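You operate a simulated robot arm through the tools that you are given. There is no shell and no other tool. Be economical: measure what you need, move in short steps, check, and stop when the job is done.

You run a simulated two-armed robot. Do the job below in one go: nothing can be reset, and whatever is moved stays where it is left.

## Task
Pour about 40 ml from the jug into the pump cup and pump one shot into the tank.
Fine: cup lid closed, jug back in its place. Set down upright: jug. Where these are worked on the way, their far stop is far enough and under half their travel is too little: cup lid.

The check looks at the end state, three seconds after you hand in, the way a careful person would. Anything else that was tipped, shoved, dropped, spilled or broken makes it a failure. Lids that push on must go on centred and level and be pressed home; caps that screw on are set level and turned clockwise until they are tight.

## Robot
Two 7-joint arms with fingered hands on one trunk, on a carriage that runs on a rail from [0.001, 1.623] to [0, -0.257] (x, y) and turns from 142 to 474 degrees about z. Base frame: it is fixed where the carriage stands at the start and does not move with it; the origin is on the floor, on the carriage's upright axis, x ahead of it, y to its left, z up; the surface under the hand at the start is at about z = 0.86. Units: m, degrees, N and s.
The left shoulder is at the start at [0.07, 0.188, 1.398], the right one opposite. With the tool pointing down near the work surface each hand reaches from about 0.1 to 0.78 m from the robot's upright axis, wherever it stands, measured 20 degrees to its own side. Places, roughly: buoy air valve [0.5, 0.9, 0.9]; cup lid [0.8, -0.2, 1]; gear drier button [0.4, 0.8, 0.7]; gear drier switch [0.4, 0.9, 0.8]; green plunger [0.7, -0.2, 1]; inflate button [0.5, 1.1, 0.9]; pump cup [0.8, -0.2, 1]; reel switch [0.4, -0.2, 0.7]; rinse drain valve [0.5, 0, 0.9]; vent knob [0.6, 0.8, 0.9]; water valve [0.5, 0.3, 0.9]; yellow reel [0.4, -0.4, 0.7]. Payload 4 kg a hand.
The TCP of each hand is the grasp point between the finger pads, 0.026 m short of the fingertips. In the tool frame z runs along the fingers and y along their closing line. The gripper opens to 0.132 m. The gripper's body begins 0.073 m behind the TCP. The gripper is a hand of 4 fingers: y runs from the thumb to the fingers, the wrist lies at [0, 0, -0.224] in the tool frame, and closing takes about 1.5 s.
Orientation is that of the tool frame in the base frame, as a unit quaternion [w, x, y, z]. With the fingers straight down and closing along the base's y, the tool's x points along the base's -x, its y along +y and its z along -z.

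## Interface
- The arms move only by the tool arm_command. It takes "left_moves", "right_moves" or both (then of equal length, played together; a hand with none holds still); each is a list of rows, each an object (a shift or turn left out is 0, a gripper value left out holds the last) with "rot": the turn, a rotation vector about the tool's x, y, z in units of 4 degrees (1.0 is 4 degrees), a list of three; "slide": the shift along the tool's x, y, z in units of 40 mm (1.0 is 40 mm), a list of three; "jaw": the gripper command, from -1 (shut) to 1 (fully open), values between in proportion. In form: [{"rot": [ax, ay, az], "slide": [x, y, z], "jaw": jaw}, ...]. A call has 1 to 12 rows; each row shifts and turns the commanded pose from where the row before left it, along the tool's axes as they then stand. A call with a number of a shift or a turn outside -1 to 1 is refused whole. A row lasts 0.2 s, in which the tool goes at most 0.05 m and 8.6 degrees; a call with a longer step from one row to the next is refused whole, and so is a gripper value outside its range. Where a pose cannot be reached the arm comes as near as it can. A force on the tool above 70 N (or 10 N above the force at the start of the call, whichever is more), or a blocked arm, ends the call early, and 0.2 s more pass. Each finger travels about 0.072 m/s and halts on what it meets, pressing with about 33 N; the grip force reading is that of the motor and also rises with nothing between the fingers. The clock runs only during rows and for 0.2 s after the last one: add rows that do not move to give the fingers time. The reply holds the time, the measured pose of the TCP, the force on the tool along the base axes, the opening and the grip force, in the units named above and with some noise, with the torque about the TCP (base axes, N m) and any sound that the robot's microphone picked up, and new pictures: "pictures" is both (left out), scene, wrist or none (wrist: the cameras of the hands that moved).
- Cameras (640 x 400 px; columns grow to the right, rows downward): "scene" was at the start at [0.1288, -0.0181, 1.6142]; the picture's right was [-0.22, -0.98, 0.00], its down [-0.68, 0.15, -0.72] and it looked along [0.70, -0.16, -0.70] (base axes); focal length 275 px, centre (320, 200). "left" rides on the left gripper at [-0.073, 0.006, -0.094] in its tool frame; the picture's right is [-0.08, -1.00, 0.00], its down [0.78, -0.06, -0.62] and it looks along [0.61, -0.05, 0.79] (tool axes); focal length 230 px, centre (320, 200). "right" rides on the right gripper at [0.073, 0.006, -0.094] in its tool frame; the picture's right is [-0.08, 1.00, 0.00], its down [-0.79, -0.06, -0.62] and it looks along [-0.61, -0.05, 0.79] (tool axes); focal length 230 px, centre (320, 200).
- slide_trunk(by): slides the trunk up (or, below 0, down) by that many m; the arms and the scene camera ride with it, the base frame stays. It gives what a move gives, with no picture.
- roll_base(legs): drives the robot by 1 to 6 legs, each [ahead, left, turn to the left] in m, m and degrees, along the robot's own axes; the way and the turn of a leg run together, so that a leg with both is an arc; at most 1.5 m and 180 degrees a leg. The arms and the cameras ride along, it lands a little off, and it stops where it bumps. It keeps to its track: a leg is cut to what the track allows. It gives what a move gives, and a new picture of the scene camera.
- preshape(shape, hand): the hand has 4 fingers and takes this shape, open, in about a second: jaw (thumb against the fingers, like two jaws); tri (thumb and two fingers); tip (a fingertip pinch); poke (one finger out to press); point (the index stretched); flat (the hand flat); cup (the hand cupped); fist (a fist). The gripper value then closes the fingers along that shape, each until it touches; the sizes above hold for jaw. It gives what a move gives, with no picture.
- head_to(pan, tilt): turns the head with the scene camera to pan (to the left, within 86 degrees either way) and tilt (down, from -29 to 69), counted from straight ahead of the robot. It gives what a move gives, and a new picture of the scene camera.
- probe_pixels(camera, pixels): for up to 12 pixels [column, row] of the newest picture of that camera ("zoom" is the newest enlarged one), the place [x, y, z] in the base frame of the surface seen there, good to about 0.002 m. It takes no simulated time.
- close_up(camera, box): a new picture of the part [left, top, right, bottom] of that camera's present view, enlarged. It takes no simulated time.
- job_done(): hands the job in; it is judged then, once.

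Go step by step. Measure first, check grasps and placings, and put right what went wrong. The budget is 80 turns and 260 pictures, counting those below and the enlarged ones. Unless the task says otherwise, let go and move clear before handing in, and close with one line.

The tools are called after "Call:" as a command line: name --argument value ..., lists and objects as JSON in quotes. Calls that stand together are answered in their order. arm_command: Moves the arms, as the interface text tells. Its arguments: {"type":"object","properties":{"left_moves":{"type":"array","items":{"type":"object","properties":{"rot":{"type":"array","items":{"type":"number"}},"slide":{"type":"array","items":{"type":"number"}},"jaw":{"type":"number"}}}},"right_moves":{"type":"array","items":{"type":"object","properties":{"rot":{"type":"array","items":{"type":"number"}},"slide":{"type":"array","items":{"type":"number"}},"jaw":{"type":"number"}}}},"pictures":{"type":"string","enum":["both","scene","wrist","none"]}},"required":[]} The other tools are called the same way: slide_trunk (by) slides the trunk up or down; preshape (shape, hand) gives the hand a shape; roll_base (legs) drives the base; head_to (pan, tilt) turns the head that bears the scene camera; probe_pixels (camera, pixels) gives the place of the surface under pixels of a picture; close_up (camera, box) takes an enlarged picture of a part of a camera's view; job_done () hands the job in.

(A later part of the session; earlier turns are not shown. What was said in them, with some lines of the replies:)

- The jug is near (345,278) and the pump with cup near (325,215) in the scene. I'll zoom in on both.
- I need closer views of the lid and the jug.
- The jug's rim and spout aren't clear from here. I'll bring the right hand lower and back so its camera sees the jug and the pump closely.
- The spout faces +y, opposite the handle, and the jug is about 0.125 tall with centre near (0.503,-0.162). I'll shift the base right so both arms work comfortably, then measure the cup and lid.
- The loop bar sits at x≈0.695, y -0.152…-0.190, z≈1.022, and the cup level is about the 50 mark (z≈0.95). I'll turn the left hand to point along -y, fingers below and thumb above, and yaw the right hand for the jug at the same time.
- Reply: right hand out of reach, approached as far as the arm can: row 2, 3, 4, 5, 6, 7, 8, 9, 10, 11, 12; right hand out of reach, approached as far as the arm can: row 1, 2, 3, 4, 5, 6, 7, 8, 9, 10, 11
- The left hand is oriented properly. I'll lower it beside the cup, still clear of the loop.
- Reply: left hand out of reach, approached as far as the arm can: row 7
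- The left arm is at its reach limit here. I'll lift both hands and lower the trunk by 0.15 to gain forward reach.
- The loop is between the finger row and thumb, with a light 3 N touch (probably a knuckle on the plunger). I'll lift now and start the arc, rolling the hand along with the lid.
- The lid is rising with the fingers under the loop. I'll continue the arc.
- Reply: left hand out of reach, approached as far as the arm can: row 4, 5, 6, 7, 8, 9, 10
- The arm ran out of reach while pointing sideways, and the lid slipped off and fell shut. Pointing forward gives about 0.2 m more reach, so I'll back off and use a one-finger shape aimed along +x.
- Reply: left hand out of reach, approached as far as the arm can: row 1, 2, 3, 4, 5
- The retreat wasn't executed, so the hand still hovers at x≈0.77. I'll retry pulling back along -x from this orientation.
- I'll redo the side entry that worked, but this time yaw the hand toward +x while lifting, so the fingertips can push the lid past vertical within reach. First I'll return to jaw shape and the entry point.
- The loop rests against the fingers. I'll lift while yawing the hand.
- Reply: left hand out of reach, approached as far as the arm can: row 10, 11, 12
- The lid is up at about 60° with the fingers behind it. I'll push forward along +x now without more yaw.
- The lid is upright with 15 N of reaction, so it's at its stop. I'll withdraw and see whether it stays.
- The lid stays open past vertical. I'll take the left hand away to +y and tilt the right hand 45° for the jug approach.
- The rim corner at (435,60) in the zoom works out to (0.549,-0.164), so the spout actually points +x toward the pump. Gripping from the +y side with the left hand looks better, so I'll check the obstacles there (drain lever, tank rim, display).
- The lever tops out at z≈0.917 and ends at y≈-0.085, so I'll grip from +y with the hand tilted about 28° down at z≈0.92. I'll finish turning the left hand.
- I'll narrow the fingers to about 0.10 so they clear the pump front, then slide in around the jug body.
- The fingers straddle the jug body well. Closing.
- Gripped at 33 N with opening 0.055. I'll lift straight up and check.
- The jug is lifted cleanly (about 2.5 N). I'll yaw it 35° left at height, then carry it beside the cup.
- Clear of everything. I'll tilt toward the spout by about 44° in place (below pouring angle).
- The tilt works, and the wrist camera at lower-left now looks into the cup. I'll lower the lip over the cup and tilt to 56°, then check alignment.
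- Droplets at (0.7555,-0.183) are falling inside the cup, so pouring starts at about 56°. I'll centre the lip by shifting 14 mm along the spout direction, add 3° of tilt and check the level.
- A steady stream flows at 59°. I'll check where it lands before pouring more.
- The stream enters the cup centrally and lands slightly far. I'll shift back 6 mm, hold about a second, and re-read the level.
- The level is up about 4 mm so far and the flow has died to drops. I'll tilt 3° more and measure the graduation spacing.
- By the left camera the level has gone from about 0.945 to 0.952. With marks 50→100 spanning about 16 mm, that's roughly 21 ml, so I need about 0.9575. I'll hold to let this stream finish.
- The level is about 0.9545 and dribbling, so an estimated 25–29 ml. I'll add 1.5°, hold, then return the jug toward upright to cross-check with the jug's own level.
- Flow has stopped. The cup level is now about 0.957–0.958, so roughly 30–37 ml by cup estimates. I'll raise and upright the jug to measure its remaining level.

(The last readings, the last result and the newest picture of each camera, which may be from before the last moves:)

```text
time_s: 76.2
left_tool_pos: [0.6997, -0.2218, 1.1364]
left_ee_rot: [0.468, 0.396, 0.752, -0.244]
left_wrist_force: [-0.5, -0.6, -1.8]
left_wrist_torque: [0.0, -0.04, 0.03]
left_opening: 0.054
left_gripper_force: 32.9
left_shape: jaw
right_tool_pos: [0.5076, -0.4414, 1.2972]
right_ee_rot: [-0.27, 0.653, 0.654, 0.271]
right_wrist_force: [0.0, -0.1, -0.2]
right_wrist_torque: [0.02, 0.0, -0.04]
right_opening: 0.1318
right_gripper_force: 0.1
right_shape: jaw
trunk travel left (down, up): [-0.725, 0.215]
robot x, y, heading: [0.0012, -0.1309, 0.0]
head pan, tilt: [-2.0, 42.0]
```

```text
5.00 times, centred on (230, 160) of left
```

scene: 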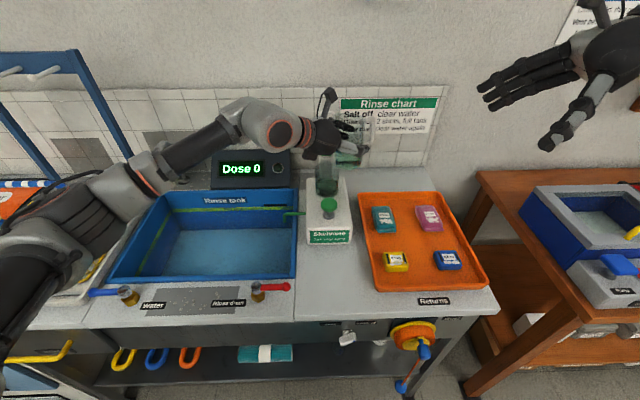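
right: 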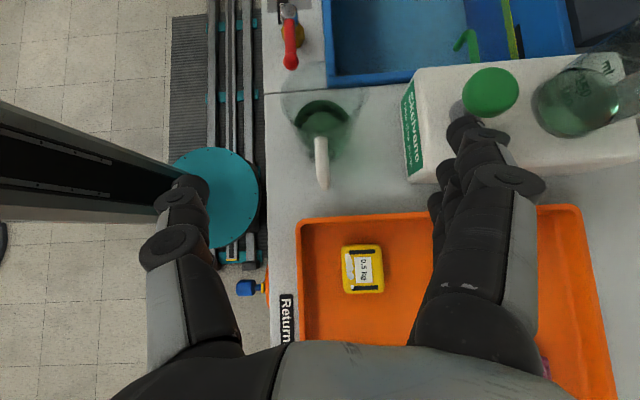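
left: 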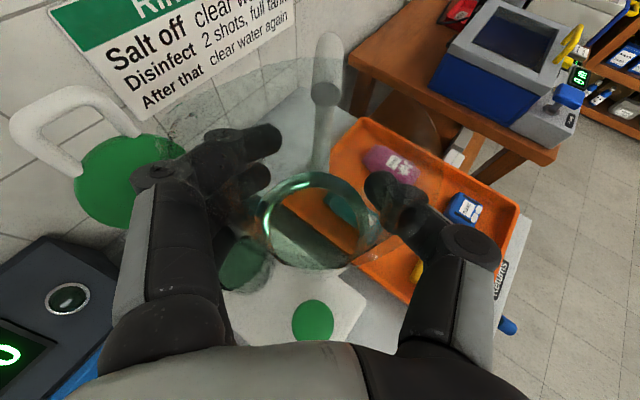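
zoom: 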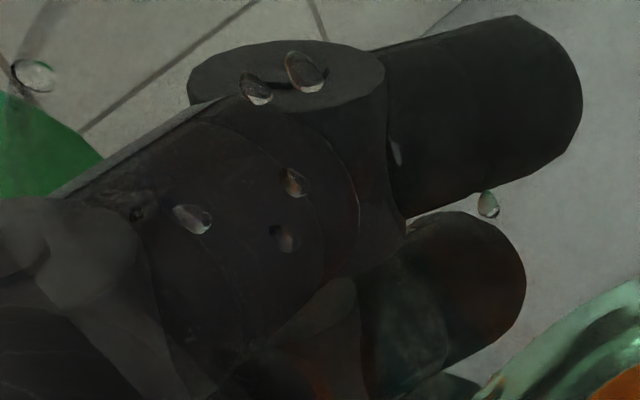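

The jug level dropped about 15 mm (around 41–43 ml), and the cup estimates give about 37 ml, so I've poured roughly 40 ml. I'll carry the jug back.

Call:
arm_command --left_moves '[{"slide": [0.326, -0.398, -0.404]}, {"slide": [0.326, -0.398, -0.404]}, {"slide": [0.326, -0.398, -0.404]}, {"slide": [0.326, -0.398, -0.404]}, {"slide": [0.326, -0.398, -0.404]}, {"slide": [0.326, -0.398, -0.404]}, {"slide": [0.326, -0.398, -0.404]}, {"slide": [0.326, -0.398, -0.404]}, {}]' --pictures "none"

Call:
arm_command --left_moves '[{"rot": [0.869, 0, 0.435]}, {"rot": [0.869, 0, 0.435]}, {"rot": [0.869, 0, 0.435]}, {"rot": [0.869, 0, 0.435]}, {"rot": [0.869, 0, 0.435]}, {"rot": [0.869, 0, 0.435]}, {"rot": [0.869, 0, 0.435]}, {"rot": [0.869, 0, 0.435]}, {"rot": [0.869, 0, 0.435]}, {}]' --pictures "scene"

Call:
close_up --camera "scene" --box '[300, 150, 364, 210]'

```text
time_s: 78.2
left_tool_pos: [0.5051, -0.1616, 1.1022]
left_ee_rot: [0.467, 0.395, 0.752, -0.243]
left_wrist_force: [0.1, -0.1, -1.8]
left_wrist_torque: [0.0, 0.01, 0.05]
left_opening: 0.0534
left_gripper_force: 32.9
left_shape: jaw
right_tool_pos: [0.5071, -0.4411, 1.2981]
right_ee_rot: [-0.271, 0.653, 0.653, 0.271]
right_wrist_force: [0.7, 0.2, 0.7]
right_wrist_torque: [0.03, -0.05, 0.03]
right_opening: 0.132
right_gripper_force: 0.1
right_shape: jaw
trunk travel left (down, up): [-0.725, 0.215]
robot x, y, heading: [0.0, -0.1303, -0.0]
head pan, tilt: [-2.0, 42.0]
```

```text
time_s: 80.4
left_tool_pos: [0.5024, -0.1601, 1.1014]
left_ee_rot: [0.373, 0.604, 0.598, -0.372]
left_wrist_force: [-0.4, -0.4, -2.6]
left_wrist_torque: [0.01, -0.02, 0.03]
left_opening: 0.0531
left_gripper_force: 32.7
left_shape: jaw
right_tool_pos: [0.5065, -0.4416, 1.2971]
right_ee_rot: [-0.27, 0.653, 0.653, 0.272]
right_wrist_force: [-0.4, 0.5, -0.5]
right_wrist_torque: [0.0, -0.01, 0.0]
right_opening: 0.1318
right_gripper_force: 0.0
right_shape: jaw
trunk travel left (down, up): [-0.725, 0.215]
robot x, y, heading: [-0.0022, -0.1282, 0.1]
head pan, tilt: [-2.0, 42.0]
```

scene: 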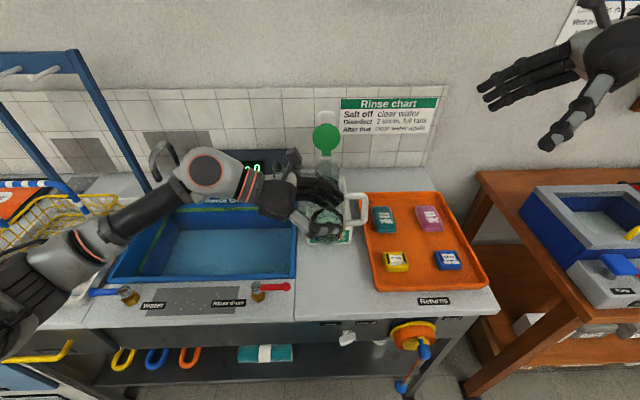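

```text
6.67 times, centred on (332, 180) of scene
```

zoom: 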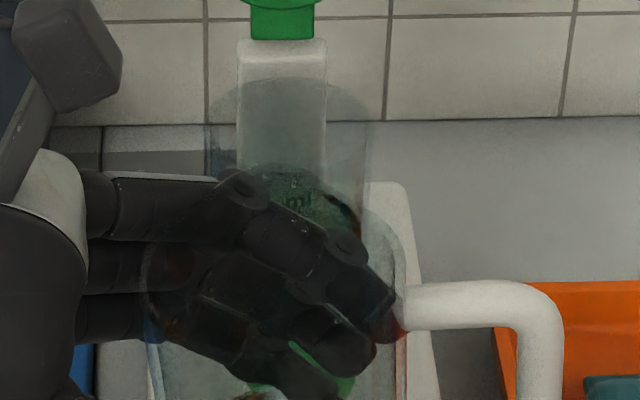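

The jug is back above its place. Lowering it gently.

Call:
arm_command --left_moves '[{"slide": [0.894, 0.0, 0.447]}, {"slide": [0.894, 0, 0.447]}, {"slide": [0.894, 0, 0.447]}, {"slide": [0.894, 0, 0.447]}, {"slide": [0.22, 0, 0.112]}, {"slide": [0.13, 0, 0.065]}, {}]' --pictures "scene"

Call:
close_up --camera "scene" --box '[270, 225, 382, 305]'

```text
time_s: 82.0
left_tool_pos: [0.5034, -0.1603, 0.9265]
left_ee_rot: [0.372, 0.605, 0.598, -0.371]
left_wrist_force: [0.3, 0.1, -2.7]
left_wrist_torque: [-0.01, 0.0, 0.0]
left_opening: 0.0533
left_gripper_force: 33.0
left_shape: jaw
right_tool_pos: [0.506, -0.4413, 1.2972]
right_ee_rot: [-0.27, 0.654, 0.652, 0.271]
right_wrist_force: [0.2, 0.1, -0.6]
right_wrist_torque: [0.0, 0.02, 0.01]
right_opening: 0.1316
right_gripper_force: 0.0
right_shape: jaw
trunk travel left (down, up): [-0.725, 0.215]
robot x, y, heading: [0.0004, -0.128, 0.0]
head pan, tilt: [-2.0, 42.0]
```

scene: 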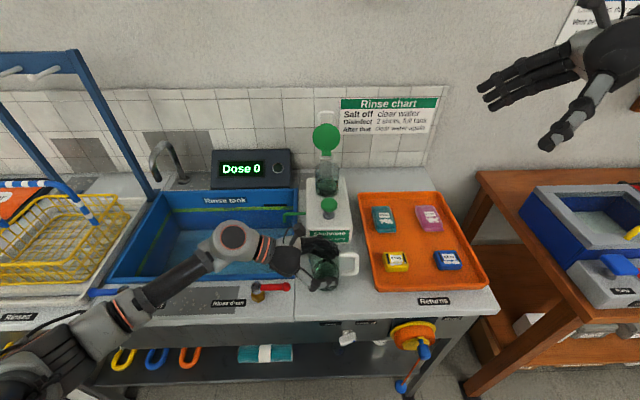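

```text
5.00 times, centred on (326, 265) of scene
```

zoom: 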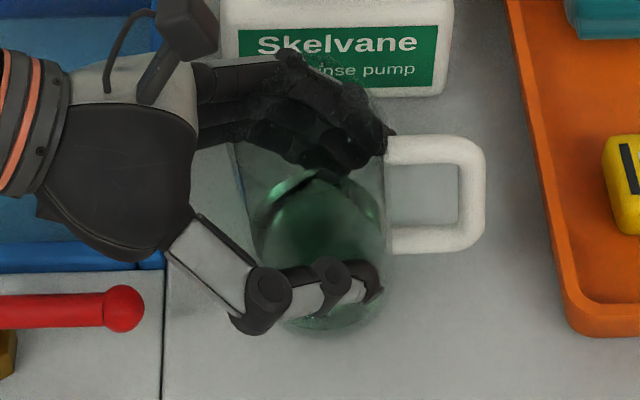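

Call:
arm_command --left_moves '[{"slide": [0.067, 0, 0.034]}, {"slide": [0.045, 0, 0.022]}, {"slide": [0.022, 0, 0.011]}, {}]' --pictures "none"

```text
time_s: 83.0
left_tool_pos: [0.5032, -0.1609, 0.9208]
left_ee_rot: [0.373, 0.605, 0.598, -0.371]
left_wrist_force: [0.3, -4.1, 12.9]
left_wrist_torque: [0.18, -0.25, -0.04]
left_opening: 0.0531
left_gripper_force: 33.1
left_shape: jaw
right_tool_pos: [0.5055, -0.4418, 1.2991]
right_ee_rot: [-0.27, 0.653, 0.653, 0.271]
right_wrist_force: [1.0, 0.6, 0.3]
right_wrist_torque: [-0.04, -0.03, -0.01]
right_opening: 0.1319
right_gripper_force: 0.0
right_shape: jaw
trunk travel left (down, up): [-0.725, 0.215]
robot x, y, heading: [-0.0027, -0.1297, 0.0]
head pan, tilt: [-2.0, 42.0]
```

The jug is on the surface (13 N). I'll ease up slightly, open, and back out along the approach.

Call:
arm_command --left_moves '[{"slide": [-0.03, 0, -0.015]}, {"jaw": -0.1}, {"jaw": 0.2}, {"jaw": 0.5}, {}, {}, {"slide": [0, 0, -0.4]}, {"slide": [0, 0, -0.7]}, {"slide": [0, 0, -0.8]}, {"slide": [0, 0, -0.8]}]' --pictures "both"

Call:
close_up --camera "scene" --box '[280, 225, 392, 305]'

Call:
probe_pixels --camera "scene" --pixels '[[346, 256], [356, 256], [358, 265], [352, 274], [318, 285], [326, 291]]'

```text
time_s: 85.2
left_tool_pos: [0.5036, -0.0621, 0.9689]
left_ee_rot: [0.372, 0.605, 0.598, -0.372]
left_wrist_force: [-0.1, 0.4, 0.1]
left_wrist_torque: [0.0, -0.01, 0.02]
left_opening: 0.0989
left_gripper_force: 0.1
left_shape: jaw
right_tool_pos: [0.5082, -0.4404, 1.2978]
right_ee_rot: [-0.271, 0.653, 0.654, 0.271]
right_wrist_force: [-0.1, -0.4, -0.4]
right_wrist_torque: [0.0, 0.0, 0.0]
right_opening: 0.1318
right_gripper_force: 0.2
right_shape: jaw
trunk travel left (down, up): [-0.725, 0.215]
robot x, y, heading: [-0.0026, -0.1266, -0.3]
head pan, tilt: [-2.0, 42.0]
```

scene: 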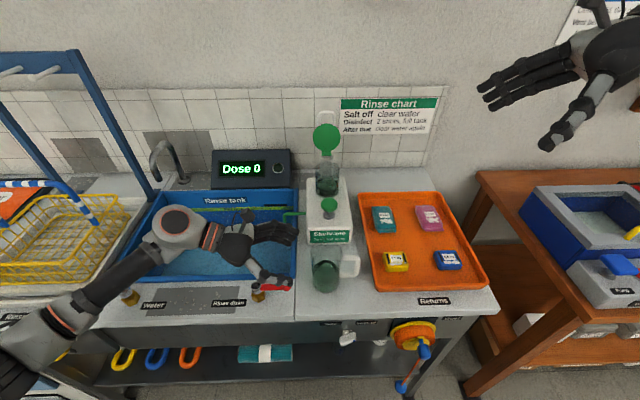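
left: 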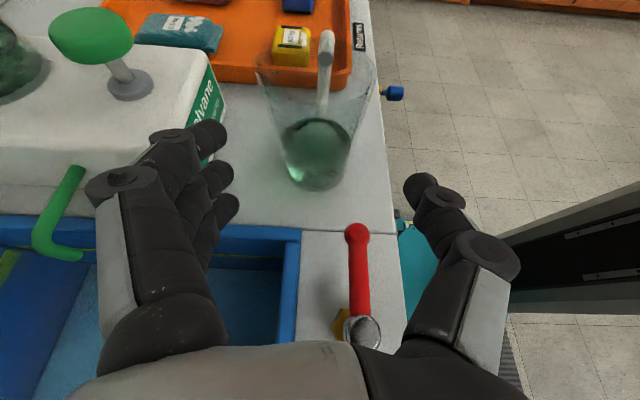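

```text
5.00 times, centred on (336, 265) of scene
```

zoom: 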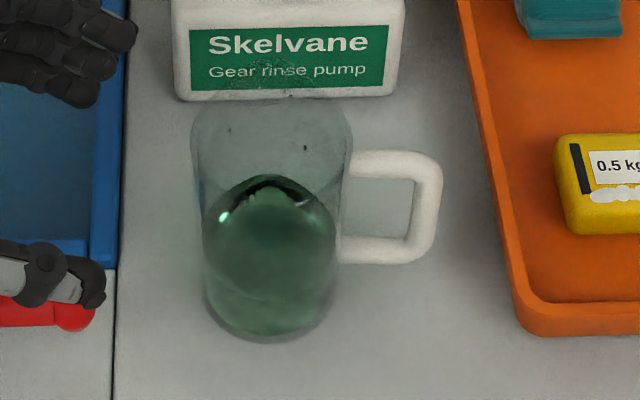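

```text
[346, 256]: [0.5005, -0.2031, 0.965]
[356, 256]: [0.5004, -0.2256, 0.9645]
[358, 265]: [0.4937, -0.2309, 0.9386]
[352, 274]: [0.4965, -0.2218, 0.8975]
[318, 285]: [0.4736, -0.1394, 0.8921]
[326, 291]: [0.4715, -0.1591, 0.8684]
```

The jug is upright back in its place. Now I'll close the lid: lift the left hand, turn it to point forward and down, closing along y, so it can straddle the lid's loop.

Call:
arm_command --left_moves '[{"slide": [-0.894, 0, -0.447]}, {"slide": [-0.894, 0, -0.447]}, {"slide": [-0.894, 0, -0.447]}, {"slide": [-0.894, 0, -0.447]}, {"slide": [-0.894, 0, -0.447]}, {"slide": [-0.894, 0, -0.447]}, {"rot": [-0.987, 0.255, -0.779]}, {"rot": [-0.987, 0.255, -0.779]}, {"rot": [-0.987, 0.255, -0.779]}, {"rot": [-0.987, 0.255, -0.779]}, {"rot": [-0.987, 0.255, -0.779]}, {"rot": [-0.987, 0.255, -0.779]}]' --pictures "none"

Call:
arm_command --left_moves '[{"rot": [-0.987, 0.255, -0.779]}, {"rot": [-0.987, 0.255, -0.779]}, {"rot": [-0.987, 0.255, -0.779]}, {"rot": [-0.987, 0.255, -0.779]}, {"rot": [-0.987, 0.255, -0.779]}, {"rot": [-0.987, 0.255, -0.779]}, {"rot": [-0.987, 0.255, -0.779]}, {"rot": [-0.987, 0.255, -0.779]}, {"rot": [-0.987, 0.255, -0.779]}, {"rot": [-0.987, 0.255, -0.779]}, {"rot": [-0.987, 0.255, -0.779]}, {"rot": [-0.987, 0.255, -0.779]}]' --pictures "both"

Call:
close_up --camera "scene" --box '[290, 90, 370, 200]'

```text
time_s: 87.8
left_tool_pos: [0.5022, -0.0638, 1.2084]
left_ee_rot: [0.391, 0.429, 0.77, -0.263]
left_wrist_force: [-0.2, -0.2, -0.3]
left_wrist_torque: [-0.02, -0.02, 0.01]
left_opening: 0.0987
left_gripper_force: 0.0
left_shape: jaw
right_tool_pos: [0.5072, -0.4412, 1.2985]
right_ee_rot: [-0.27, 0.654, 0.653, 0.271]
right_wrist_force: [1.0, 0.5, -0.2]
right_wrist_torque: [-0.02, 0.01, -0.03]
right_opening: 0.132
right_gripper_force: 0.1
right_shape: jaw
trunk travel left (down, up): [-0.725, 0.215]
robot x, y, heading: [-0.0006, -0.1271, -0.1]
head pan, tilt: [-2.0, 42.0]
```

```text
time_s: 90.4
left_tool_pos: [0.503, -0.0649, 1.2094]
left_ee_rot: [0.344, 0.002, 0.939, -0.001]
left_wrist_force: [-0.2, 0.1, 0.6]
left_wrist_torque: [0.02, -0.01, 0.01]
left_opening: 0.0988
left_gripper_force: 0.1
left_shape: jaw
right_tool_pos: [0.5068, -0.4419, 1.2974]
right_ee_rot: [-0.269, 0.654, 0.653, 0.271]
right_wrist_force: [0.0, -0.2, -1.4]
right_wrist_torque: [-0.01, 0.02, 0.01]
right_opening: 0.1317
right_gripper_force: 0.0
right_shape: jaw
trunk travel left (down, up): [-0.725, 0.215]
robot x, y, heading: [0.0003, -0.131, 0.1]
head pan, tilt: [-2.0, 42.0]
```

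scene: 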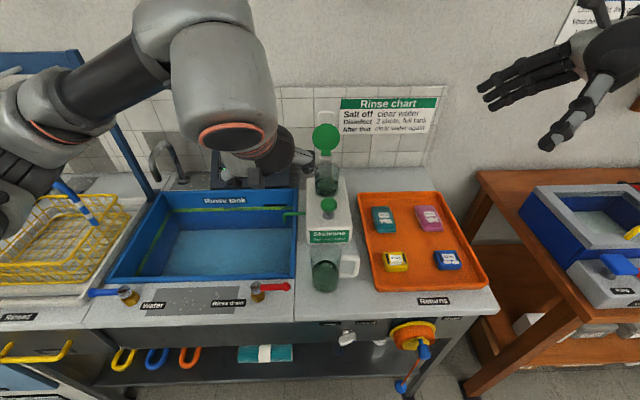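
left: 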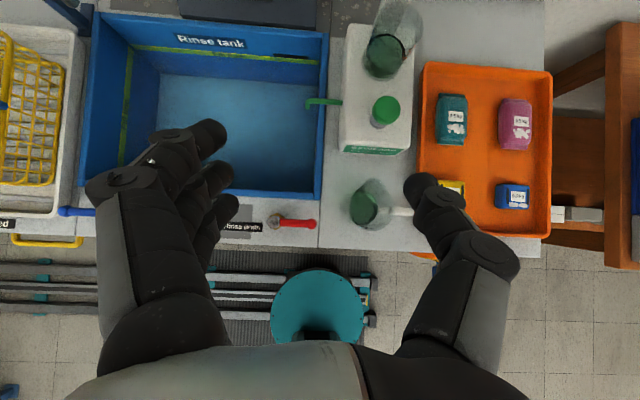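

```text
3.64 times, centred on (330, 145) of scene
```

zoom: 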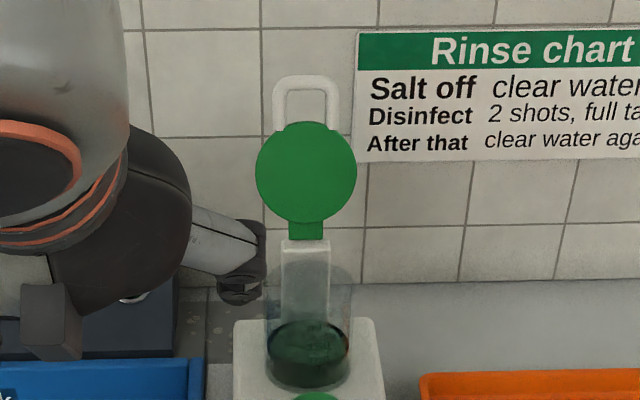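

Call:
probe_pixels --camera "zoom" --pixels '[[305, 84], [290, 82], [320, 82], [279, 105], [334, 105], [279, 122], [334, 122], [305, 135], [305, 210]]'

```text
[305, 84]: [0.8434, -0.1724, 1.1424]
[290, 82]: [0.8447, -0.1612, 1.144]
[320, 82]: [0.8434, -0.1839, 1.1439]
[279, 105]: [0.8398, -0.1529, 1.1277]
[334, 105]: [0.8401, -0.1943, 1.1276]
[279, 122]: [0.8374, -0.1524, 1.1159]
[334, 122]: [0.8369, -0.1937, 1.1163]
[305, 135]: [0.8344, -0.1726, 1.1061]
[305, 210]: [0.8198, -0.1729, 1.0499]
```

The loop bar is at about (0.848,-0.173,1.143) and its legs at y -0.153 and -0.194. I'll move to the pre-grip above and in front of it.

Call:
arm_command --left_moves '[{"slide": [-0.675, -0.3375, 0.5425]}, {"slide": [-0.675, -0.3375, 0.5425]}, {"slide": [-0.675, -0.3375, 0.5425]}, {"slide": [-0.675, -0.3375, 0.5425]}, {"slide": [-0.675, -0.3375, 0.5425]}, {"slide": [-0.675, -0.3375, 0.5425]}, {"slide": [-0.675, -0.3375, 0.5425]}, {"slide": [-0.675, -0.3375, 0.5425]}, {}]' --pictures "both"

Call:
close_up --camera "scene" --box '[270, 70, 398, 170]'

```text
time_s: 92.4
left_tool_pos: [0.7779, -0.172, 1.2173]
left_ee_rot: [0.345, 0.002, 0.938, -0.001]
left_wrist_force: [0.7, 0.5, -0.8]
left_wrist_torque: [0.01, -0.02, -0.02]
left_opening: 0.0989
left_gripper_force: 0.0
left_shape: jaw
right_tool_pos: [0.507, -0.4408, 1.2983]
right_ee_rot: [-0.27, 0.653, 0.654, 0.271]
right_wrist_force: [-0.6, 0.7, 0.6]
right_wrist_torque: [-0.03, 0.0, -0.03]
right_opening: 0.1317
right_gripper_force: 0.1
right_shape: jaw
trunk travel left (down, up): [-0.725, 0.215]
robot x, y, heading: [0.0007, -0.1275, -0.3]
head pan, tilt: [-2.0, 42.0]
```

scene: 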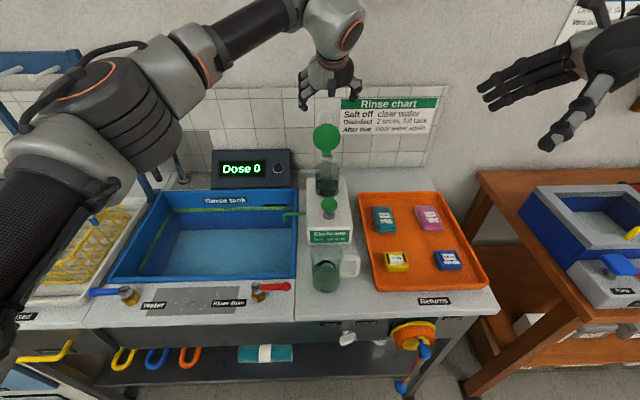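
left: 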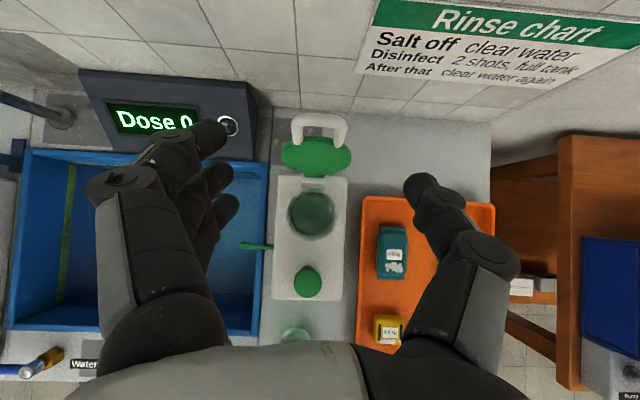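

```text
4.00 times, centred on (334, 120) of scene
```

zoom: 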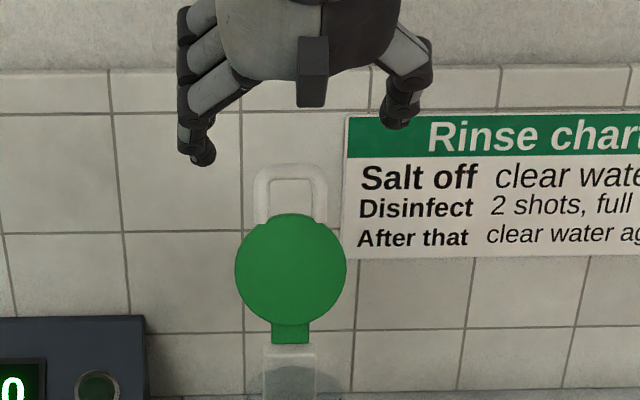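

Well lined up. I'll advance and close onto the loop.

Call:
arm_command --left_moves '[{"slide": [0, 0, 0.85]}, {"slide": [0, 0, 0.85]}, {"slide": [0, 0, 0.8]}, {"jaw": 0.2}, {"jaw": -0.1}, {"jaw": -0.4}, {"jaw": -0.6}, {}, {}]' --pictures "both"

Call:
close_up --camera "scene" --box '[270, 70, 398, 170]'

```text
time_s: 94.4
left_tool_pos: [0.843, -0.1742, 1.1418]
left_ee_rot: [0.344, 0.004, 0.939, -0.002]
left_wrist_force: [-1.2, -2.7, -0.2]
left_wrist_torque: [0.34, 0.18, 0.04]
left_opening: 0.0287
left_gripper_force: 32.6
left_shape: jaw
right_tool_pos: [0.506, -0.4429, 1.2976]
right_ee_rot: [-0.27, 0.654, 0.652, 0.272]
right_wrist_force: [-0.1, 0.1, -0.2]
right_wrist_torque: [0.0, 0.01, 0.0]
right_opening: 0.132
right_gripper_force: 0.0
right_shape: jaw
trunk travel left (down, up): [-0.725, 0.215]
robot x, y, heading: [0.0009, -0.1277, -0.1]
head pan, tilt: [-2.0, 42.0]
```

scene: 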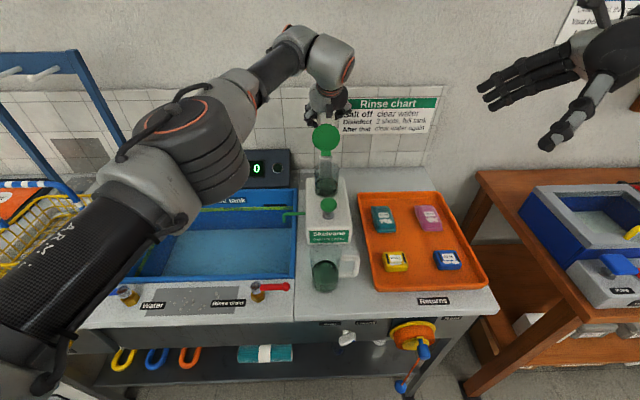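
left: 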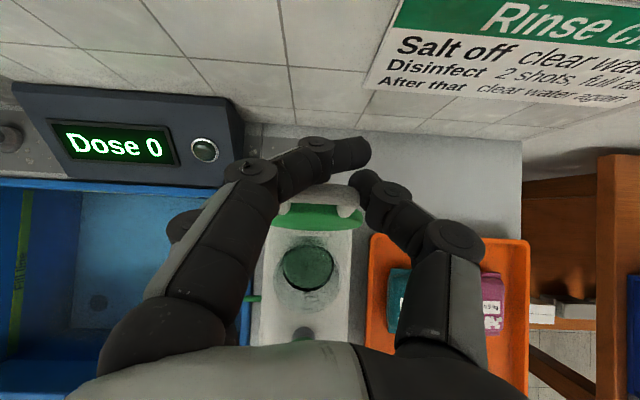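

```text
4.00 times, centred on (334, 120) of scene
```

zoom: 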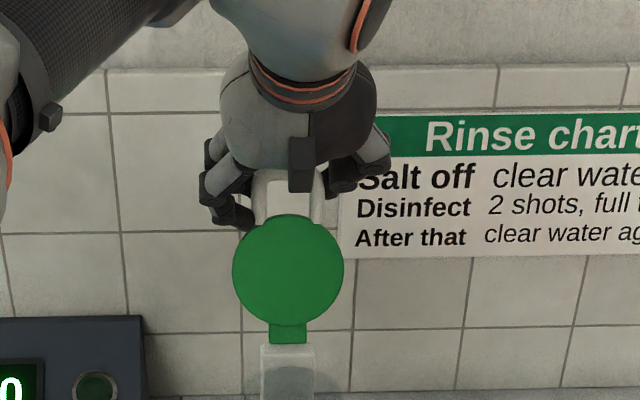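

The fingertips hook behind the loop. I'll pull it forward and down along the hinge arc.

Call:
arm_command --left_moves '[{"slide": [0.2385, 0, -0.202]}, {"slide": [0.2385, 0, -0.202]}, {"slide": [0.2385, 0, -0.202]}, {"slide": [0.2385, 0, -0.202]}, {"slide": [0.25, 0, -0.09]}, {"slide": [0.25, 0, -0.09]}, {"slide": [0.25, 0, -0.09]}, {"slide": [0.25, 0, -0.09]}]' --pictures "scene"

Call:
close_up --camera "scene" --box '[270, 90, 398, 190]'

```text
time_s: 96.2
left_tool_pos: [0.7544, -0.1721, 1.1256]
left_ee_rot: [0.345, 0.001, 0.939, 0.0]
left_wrist_force: [0.1, -0.8, -0.5]
left_wrist_torque: [0.01, 0.0, 0.01]
left_opening: 0.0132
left_gripper_force: 33.6
left_shape: jaw
right_tool_pos: [0.5073, -0.44, 1.2979]
right_ee_rot: [-0.27, 0.654, 0.652, 0.272]
right_wrist_force: [0.0, -0.5, 0.0]
right_wrist_torque: [-0.04, -0.02, -0.01]
right_opening: 0.1317
right_gripper_force: 0.0
right_shape: jaw
trunk travel left (down, up): [-0.725, 0.215]
robot x, y, heading: [0.003, -0.1247, -0.2]
head pan, tilt: [-2.0, 42.0]
```

scene: 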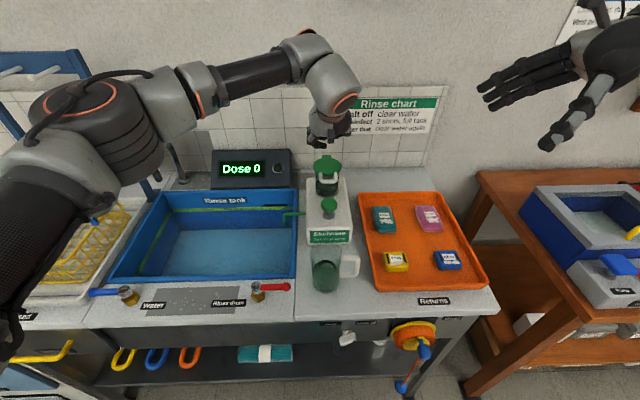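

```text
4.00 times, centred on (334, 140) of scene
```

zoom: 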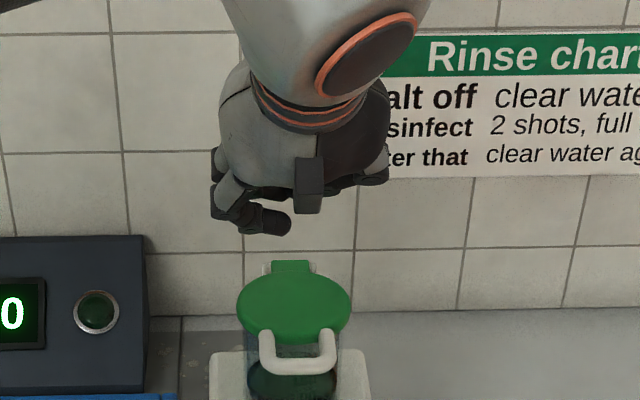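

The lid dropped shut. I'll check its seating against its initial height, then move over the plunger with the hand turned to vertical.

Call:
probe_pixels --camera "zoom" --pixels '[[290, 265], [290, 285], [250, 305], [340, 305], [290, 320], [268, 340], [330, 340], [300, 367]]'

Call:
arm_command --left_moves '[{"slide": [0.347, 0, -0.84]}, {"slide": [0.347, 0, -0.84]}, {"slide": [0.347, 0, -0.84]}, {"rot": [0, 1, 0]}, {"rot": [0, 1, 0]}, {"rot": [0, 1, 0]}, {"rot": [0, 1, 0]}, {"rot": [0, 1, 0]}, {"rot": [0, 1, 0]}, {"rot": [0, 1, 0]}, {"rot": [0, 1, 0]}, {"rot": [0, 1, 0]}]' --pictures "none"

Call:
preshape --hand "left" --shape "poke"

Call:
arm_command --left_moves '[{"rot": [0, 1, 0]}, {}]' --pictures "both"

```text
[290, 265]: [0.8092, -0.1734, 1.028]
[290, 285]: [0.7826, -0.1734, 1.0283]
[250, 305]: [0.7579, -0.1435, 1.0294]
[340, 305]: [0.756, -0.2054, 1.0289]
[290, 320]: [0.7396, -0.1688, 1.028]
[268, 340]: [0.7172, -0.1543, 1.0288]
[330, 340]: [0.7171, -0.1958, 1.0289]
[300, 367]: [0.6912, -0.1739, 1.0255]
```

```text
time_s: 98.8
left_tool_pos: [0.6563, -0.1731, 1.1752]
left_ee_rot: [0.037, 0.004, 0.999, -0.001]
left_wrist_force: [0.6, -0.7, -0.4]
left_wrist_torque: [-0.01, -0.01, 0.01]
left_opening: 0.0134
left_gripper_force: 32.8
left_shape: jaw
right_tool_pos: [0.508, -0.4428, 1.2977]
right_ee_rot: [-0.269, 0.654, 0.653, 0.272]
right_wrist_force: [-0.3, 0.1, -0.1]
right_wrist_torque: [0.0, 0.02, 0.0]
right_opening: 0.132
right_gripper_force: 0.1
right_shape: jaw
trunk travel left (down, up): [-0.725, 0.215]
robot x, y, heading: [0.0043, -0.1315, -0.1]
head pan, tilt: [-2.0, 42.0]
```

```text
time_s: 99.7
left_tool_pos: [0.6579, -0.1717, 1.1751]
left_ee_rot: [0.037, 0.003, 0.999, -0.001]
left_wrist_force: [0.2, -0.1, -0.2]
left_wrist_torque: [-0.01, 0.02, -0.04]
left_opening: 0.0
left_gripper_force: 0.0
left_shape: poke
right_tool_pos: [0.5079, -0.4407, 1.2984]
right_ee_rot: [-0.27, 0.653, 0.653, 0.271]
right_wrist_force: [0.6, 0.0, 1.3]
right_wrist_torque: [-0.01, 0.0, 0.02]
right_opening: 0.1318
right_gripper_force: 0.1
right_shape: jaw
trunk travel left (down, up): [-0.725, 0.215]
robot x, y, heading: [-0.0036, -0.1265, -0.1]
head pan, tilt: [-2.0, 42.0]
```

```text
time_s: 100.3
left_tool_pos: [0.6575, -0.1722, 1.175]
left_ee_rot: [0.002, 0.002, 1.0, -0.001]
left_wrist_force: [-0.7, -1.0, 0.6]
left_wrist_torque: [-0.01, 0.03, -0.02]
left_opening: 0.0
left_gripper_force: 0.1
left_shape: poke
right_tool_pos: [0.5071, -0.4408, 1.2985]
right_ee_rot: [-0.269, 0.654, 0.653, 0.271]
right_wrist_force: [0.1, -0.2, 0.1]
right_wrist_torque: [0.01, 0.01, 0.01]
right_opening: 0.1321
right_gripper_force: 0.1
right_shape: jaw
trunk travel left (down, up): [-0.725, 0.215]
robot x, y, heading: [-0.0032, -0.1283, 0.2]
head pan, tilt: [-2.0, 42.0]
```

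scene: 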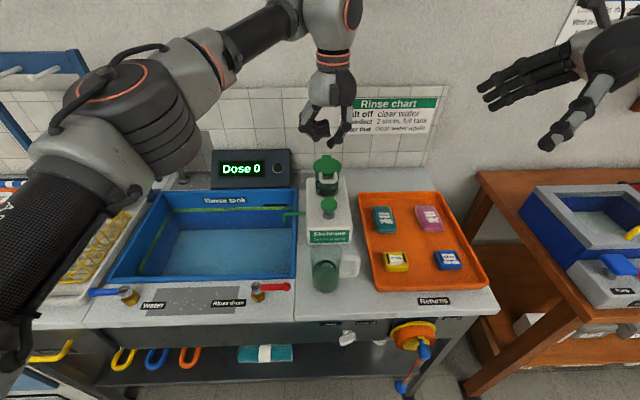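
left: 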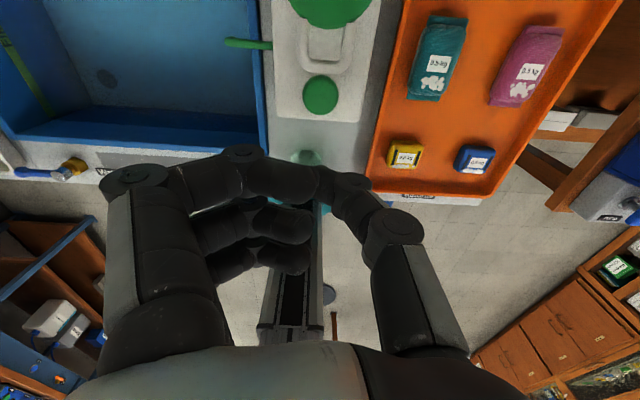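

The lid top reads 1.028 all round, as at the start, so it's closed. Next I'll descend to just above the plunger and check.

Call:
arm_command --left_moves '[{"slide": [0, 0, 0.95]}, {"slide": [0, 0, 0.95]}, {"slide": [0, 0, 0.95]}, {"slide": [0, 0, 0.85]}, {}]' --pictures "both"

Call:
close_up --camera "scene" --box '[280, 140, 376, 230]'

```text
time_s: 101.5
left_tool_pos: [0.6584, -0.1739, 1.0262]
left_ee_rot: [0.004, 0.003, 1.0, -0.002]
left_wrist_force: [1.2, 0.7, 0.2]
left_wrist_torque: [0.0, -0.02, 0.02]
left_opening: 0.0
left_gripper_force: 0.0
left_shape: poke
right_tool_pos: [0.5069, -0.4409, 1.299]
right_ee_rot: [-0.271, 0.652, 0.654, 0.271]
right_wrist_force: [-0.3, 0.0, 0.0]
right_wrist_torque: [-0.01, 0.02, -0.03]
right_opening: 0.1319
right_gripper_force: 0.1
right_shape: jaw
trunk travel left (down, up): [-0.725, 0.215]
robot x, y, heading: [-0.0003, -0.1309, -0.1]
head pan, tilt: [-2.0, 42.0]
```

scene: 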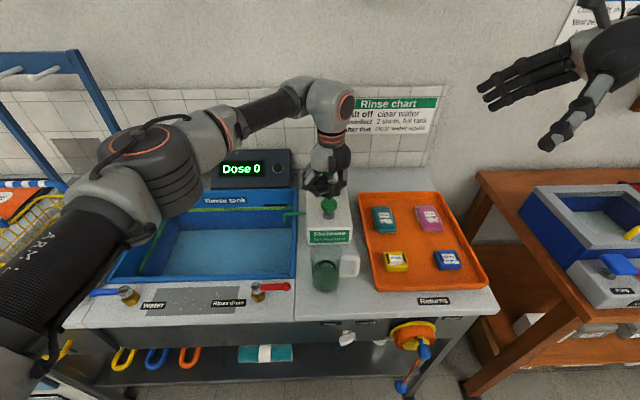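
left: 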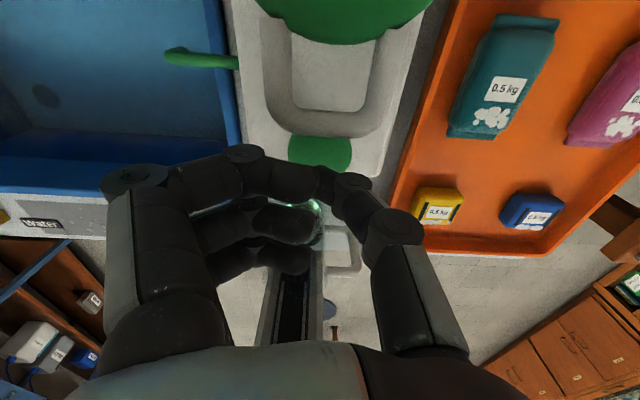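

```text
4.44 times, centred on (328, 185) of scene
```

zoom: 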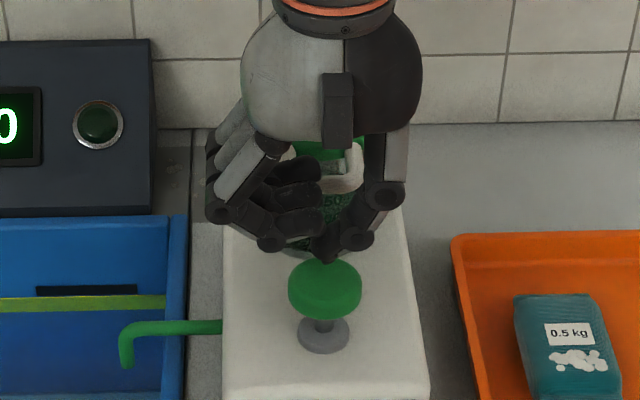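

The tip is over the knob. I'll press in small steps while watching the force and sound.

Call:
arm_command --left_moves '[{"slide": [0, 0, 0.2]}, {"slide": [0, 0, 0.2]}, {"slide": [0, 0, 0.15]}, {"slide": [0, 0, 0.15]}, {}]' --pictures "scene"

Call:
close_up --camera "scene" --box '[280, 140, 376, 230]'

```text
time_s: 102.7
left_tool_pos: [0.6581, -0.1726, 0.9987]
left_ee_rot: [0.004, 0.002, 1.0, 0.0]
left_wrist_force: [1.0, -0.8, 4.6]
left_wrist_torque: [-0.02, -0.01, 0.01]
left_opening: 0.0
left_gripper_force: 0.0
left_shape: poke
right_tool_pos: [0.5066, -0.4413, 1.2991]
right_ee_rot: [-0.27, 0.653, 0.653, 0.271]
right_wrist_force: [0.4, 0.5, 0.0]
right_wrist_torque: [0.01, -0.01, -0.02]
right_opening: 0.132
right_gripper_force: 0.1
right_shape: jaw
trunk travel left (down, up): [-0.725, 0.215]
robot x, y, heading: [-0.0012, -0.126, -0.3]
head pan, tilt: [-2.0, 42.0]
```

scene: 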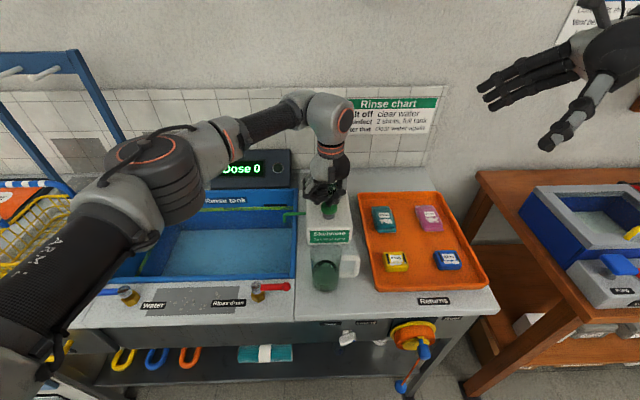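

```text
4.44 times, centred on (328, 185) of scene
```

zoom: 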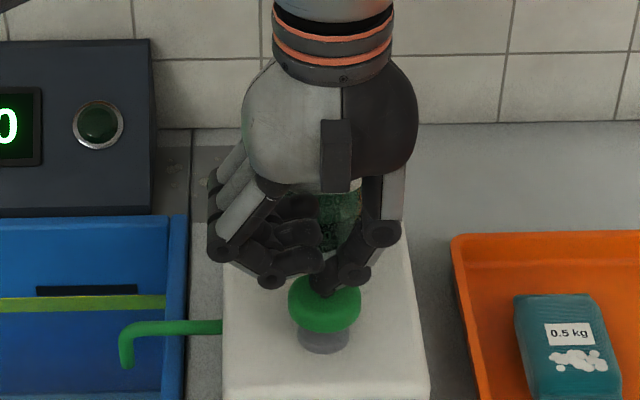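

The plunger is moving (4.6 N). Continuing the same stroke down to its stop.

Call:
arm_command --left_moves '[{"slide": [0, 0, 0.15]}, {"slide": [0, 0, 0.15]}, {"slide": [0, 0, 0.12]}, {"slide": [0, 0, 0.12]}, {}]' --pictures "scene"

Call:
close_up --camera "scene" --box '[240, 140, 368, 240]'

```text
time_s: 103.9
left_tool_pos: [0.6537, -0.1752, 0.9809]
left_ee_rot: [0.005, 0.003, 1.0, -0.001]
left_wrist_force: [-0.7, -10.0, 38.7]
left_wrist_torque: [0.33, -0.11, -0.03]
left_opening: 0.0002
left_gripper_force: 0.0
left_shape: poke
right_tool_pos: [0.5012, -0.4429, 1.3]
right_ee_rot: [-0.269, 0.653, 0.653, 0.273]
right_wrist_force: [-0.3, 0.1, 0.2]
right_wrist_torque: [0.04, 0.0, -0.02]
right_opening: 0.1319
right_gripper_force: 0.0
right_shape: jaw
trunk travel left (down, up): [-0.725, 0.215]
robot x, y, heading: [-0.0011, -0.1255, 0.0]
head pan, tilt: [-2.0, 42.0]
heard: click
```

scene: 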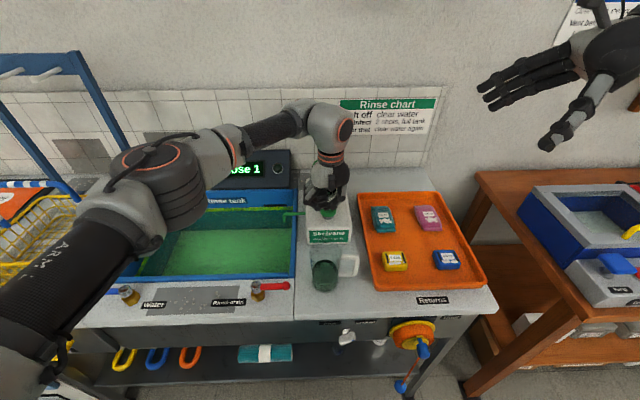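

```text
4.00 times, centred on (304, 190) of scene
```

zoom: 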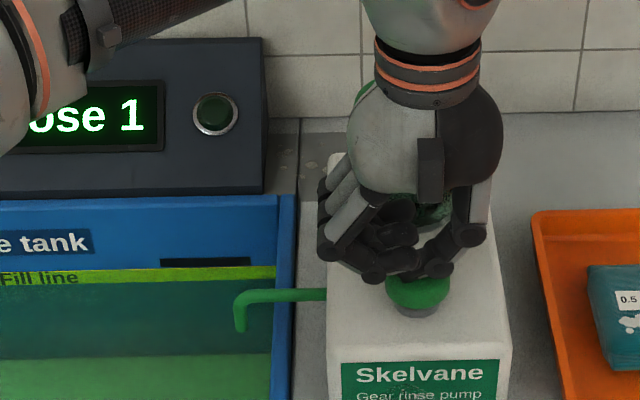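

"Dose 1" shows, I heard a click, and the tank is tinted green. I'll release straight up and move clear.

Call:
arm_command --left_moves '[{"slide": [0, 0, -0.3]}, {"slide": [0, 0, -0.5]}, {"slide": [0, 0, -0.8]}, {"slide": [0, 0, -0.9]}, {"slide": [0, 0, -0.9]}, {"slide": [0.3, 0, -0.9]}, {"slide": [0.6, 0.6, -0.4]}, {"slide": [0.6, 0.7, 0]}, {"slide": [0.6, 0.7, 0]}, {"slide": [0.6, 0.7, 0]}, {"slide": [0.6, 0.7, 0]}]' --pictures "both"

Call:
close_up --camera "scene" --box '[270, 140, 398, 240]'

Call:
close_up --camera "scene" --box '[270, 220, 398, 310]'

```text
time_s: 106.3
left_tool_pos: [0.5245, -0.0331, 1.1652]
left_ee_rot: [0.003, 0.003, 1.0, -0.001]
left_wrist_force: [0.3, 0.1, 0.6]
left_wrist_torque: [-0.01, -0.02, -0.03]
left_opening: 0.0
left_gripper_force: 0.0
left_shape: poke
right_tool_pos: [0.5066, -0.4401, 1.299]
right_ee_rot: [-0.269, 0.653, 0.654, 0.27]
right_wrist_force: [-1.0, -0.6, 0.2]
right_wrist_torque: [-0.01, 0.01, 0.01]
right_opening: 0.1321
right_gripper_force: 0.0
right_shape: jaw
trunk travel left (down, up): [-0.725, 0.215]
robot x, y, heading: [0.0035, -0.129, -0.1]
head pan, tilt: [-2.0, 42.0]
```

scene: 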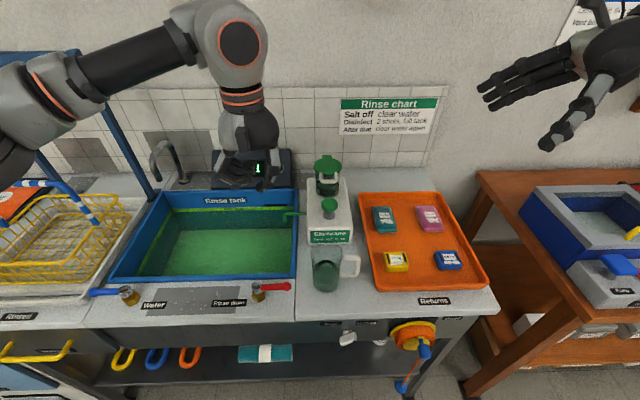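
left: 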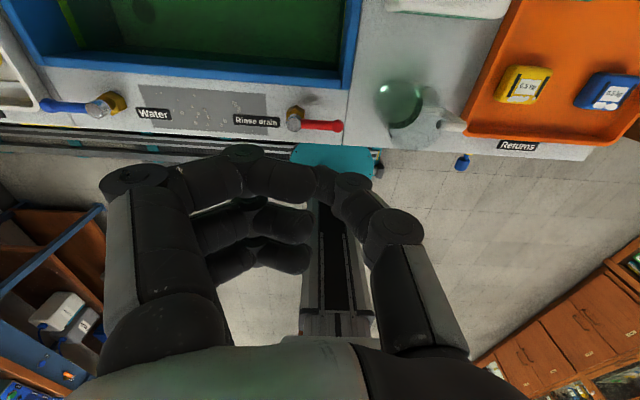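

```text
4.00 times, centred on (334, 190) of scene
```

zoom: 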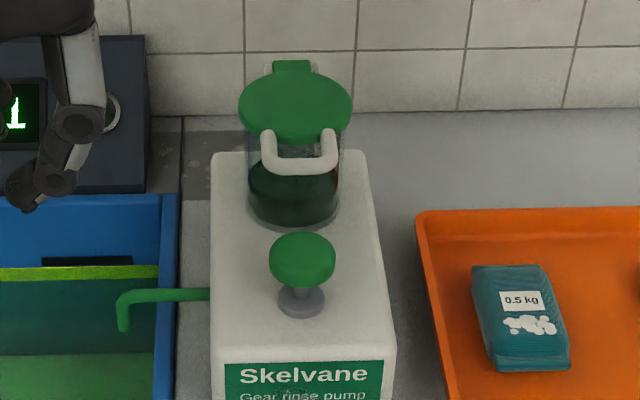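

```text
4.44 times, centred on (334, 265) of scene
```

zoom: 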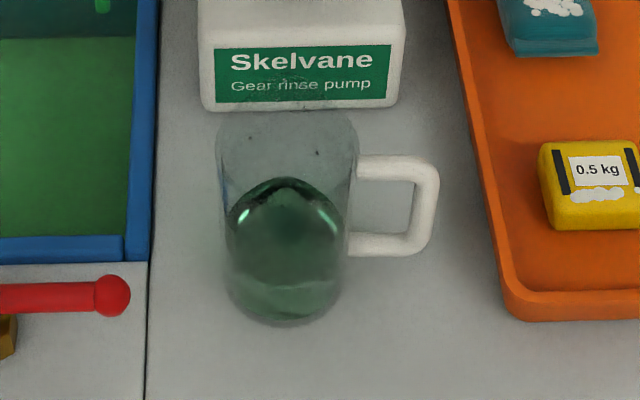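

The display shows Dose 1, the plunger is back up, the lid is closed, and the jug stands upright in its place with no visible spills. Both hands are clear, so I'm handing in.

Call:
job_done

```text
The job is handed in.
```

I poured about 40 ml from the jug into the pump cup and pumped one shot into the tank; the display reads "Dose 1". The 40 ml is an estimate: the jug's level drop gave 41–43 ml and the cup's level rise gave 29–37 ml. The cup lid is closed, the jug is upright back in its place, and I saw no spills.
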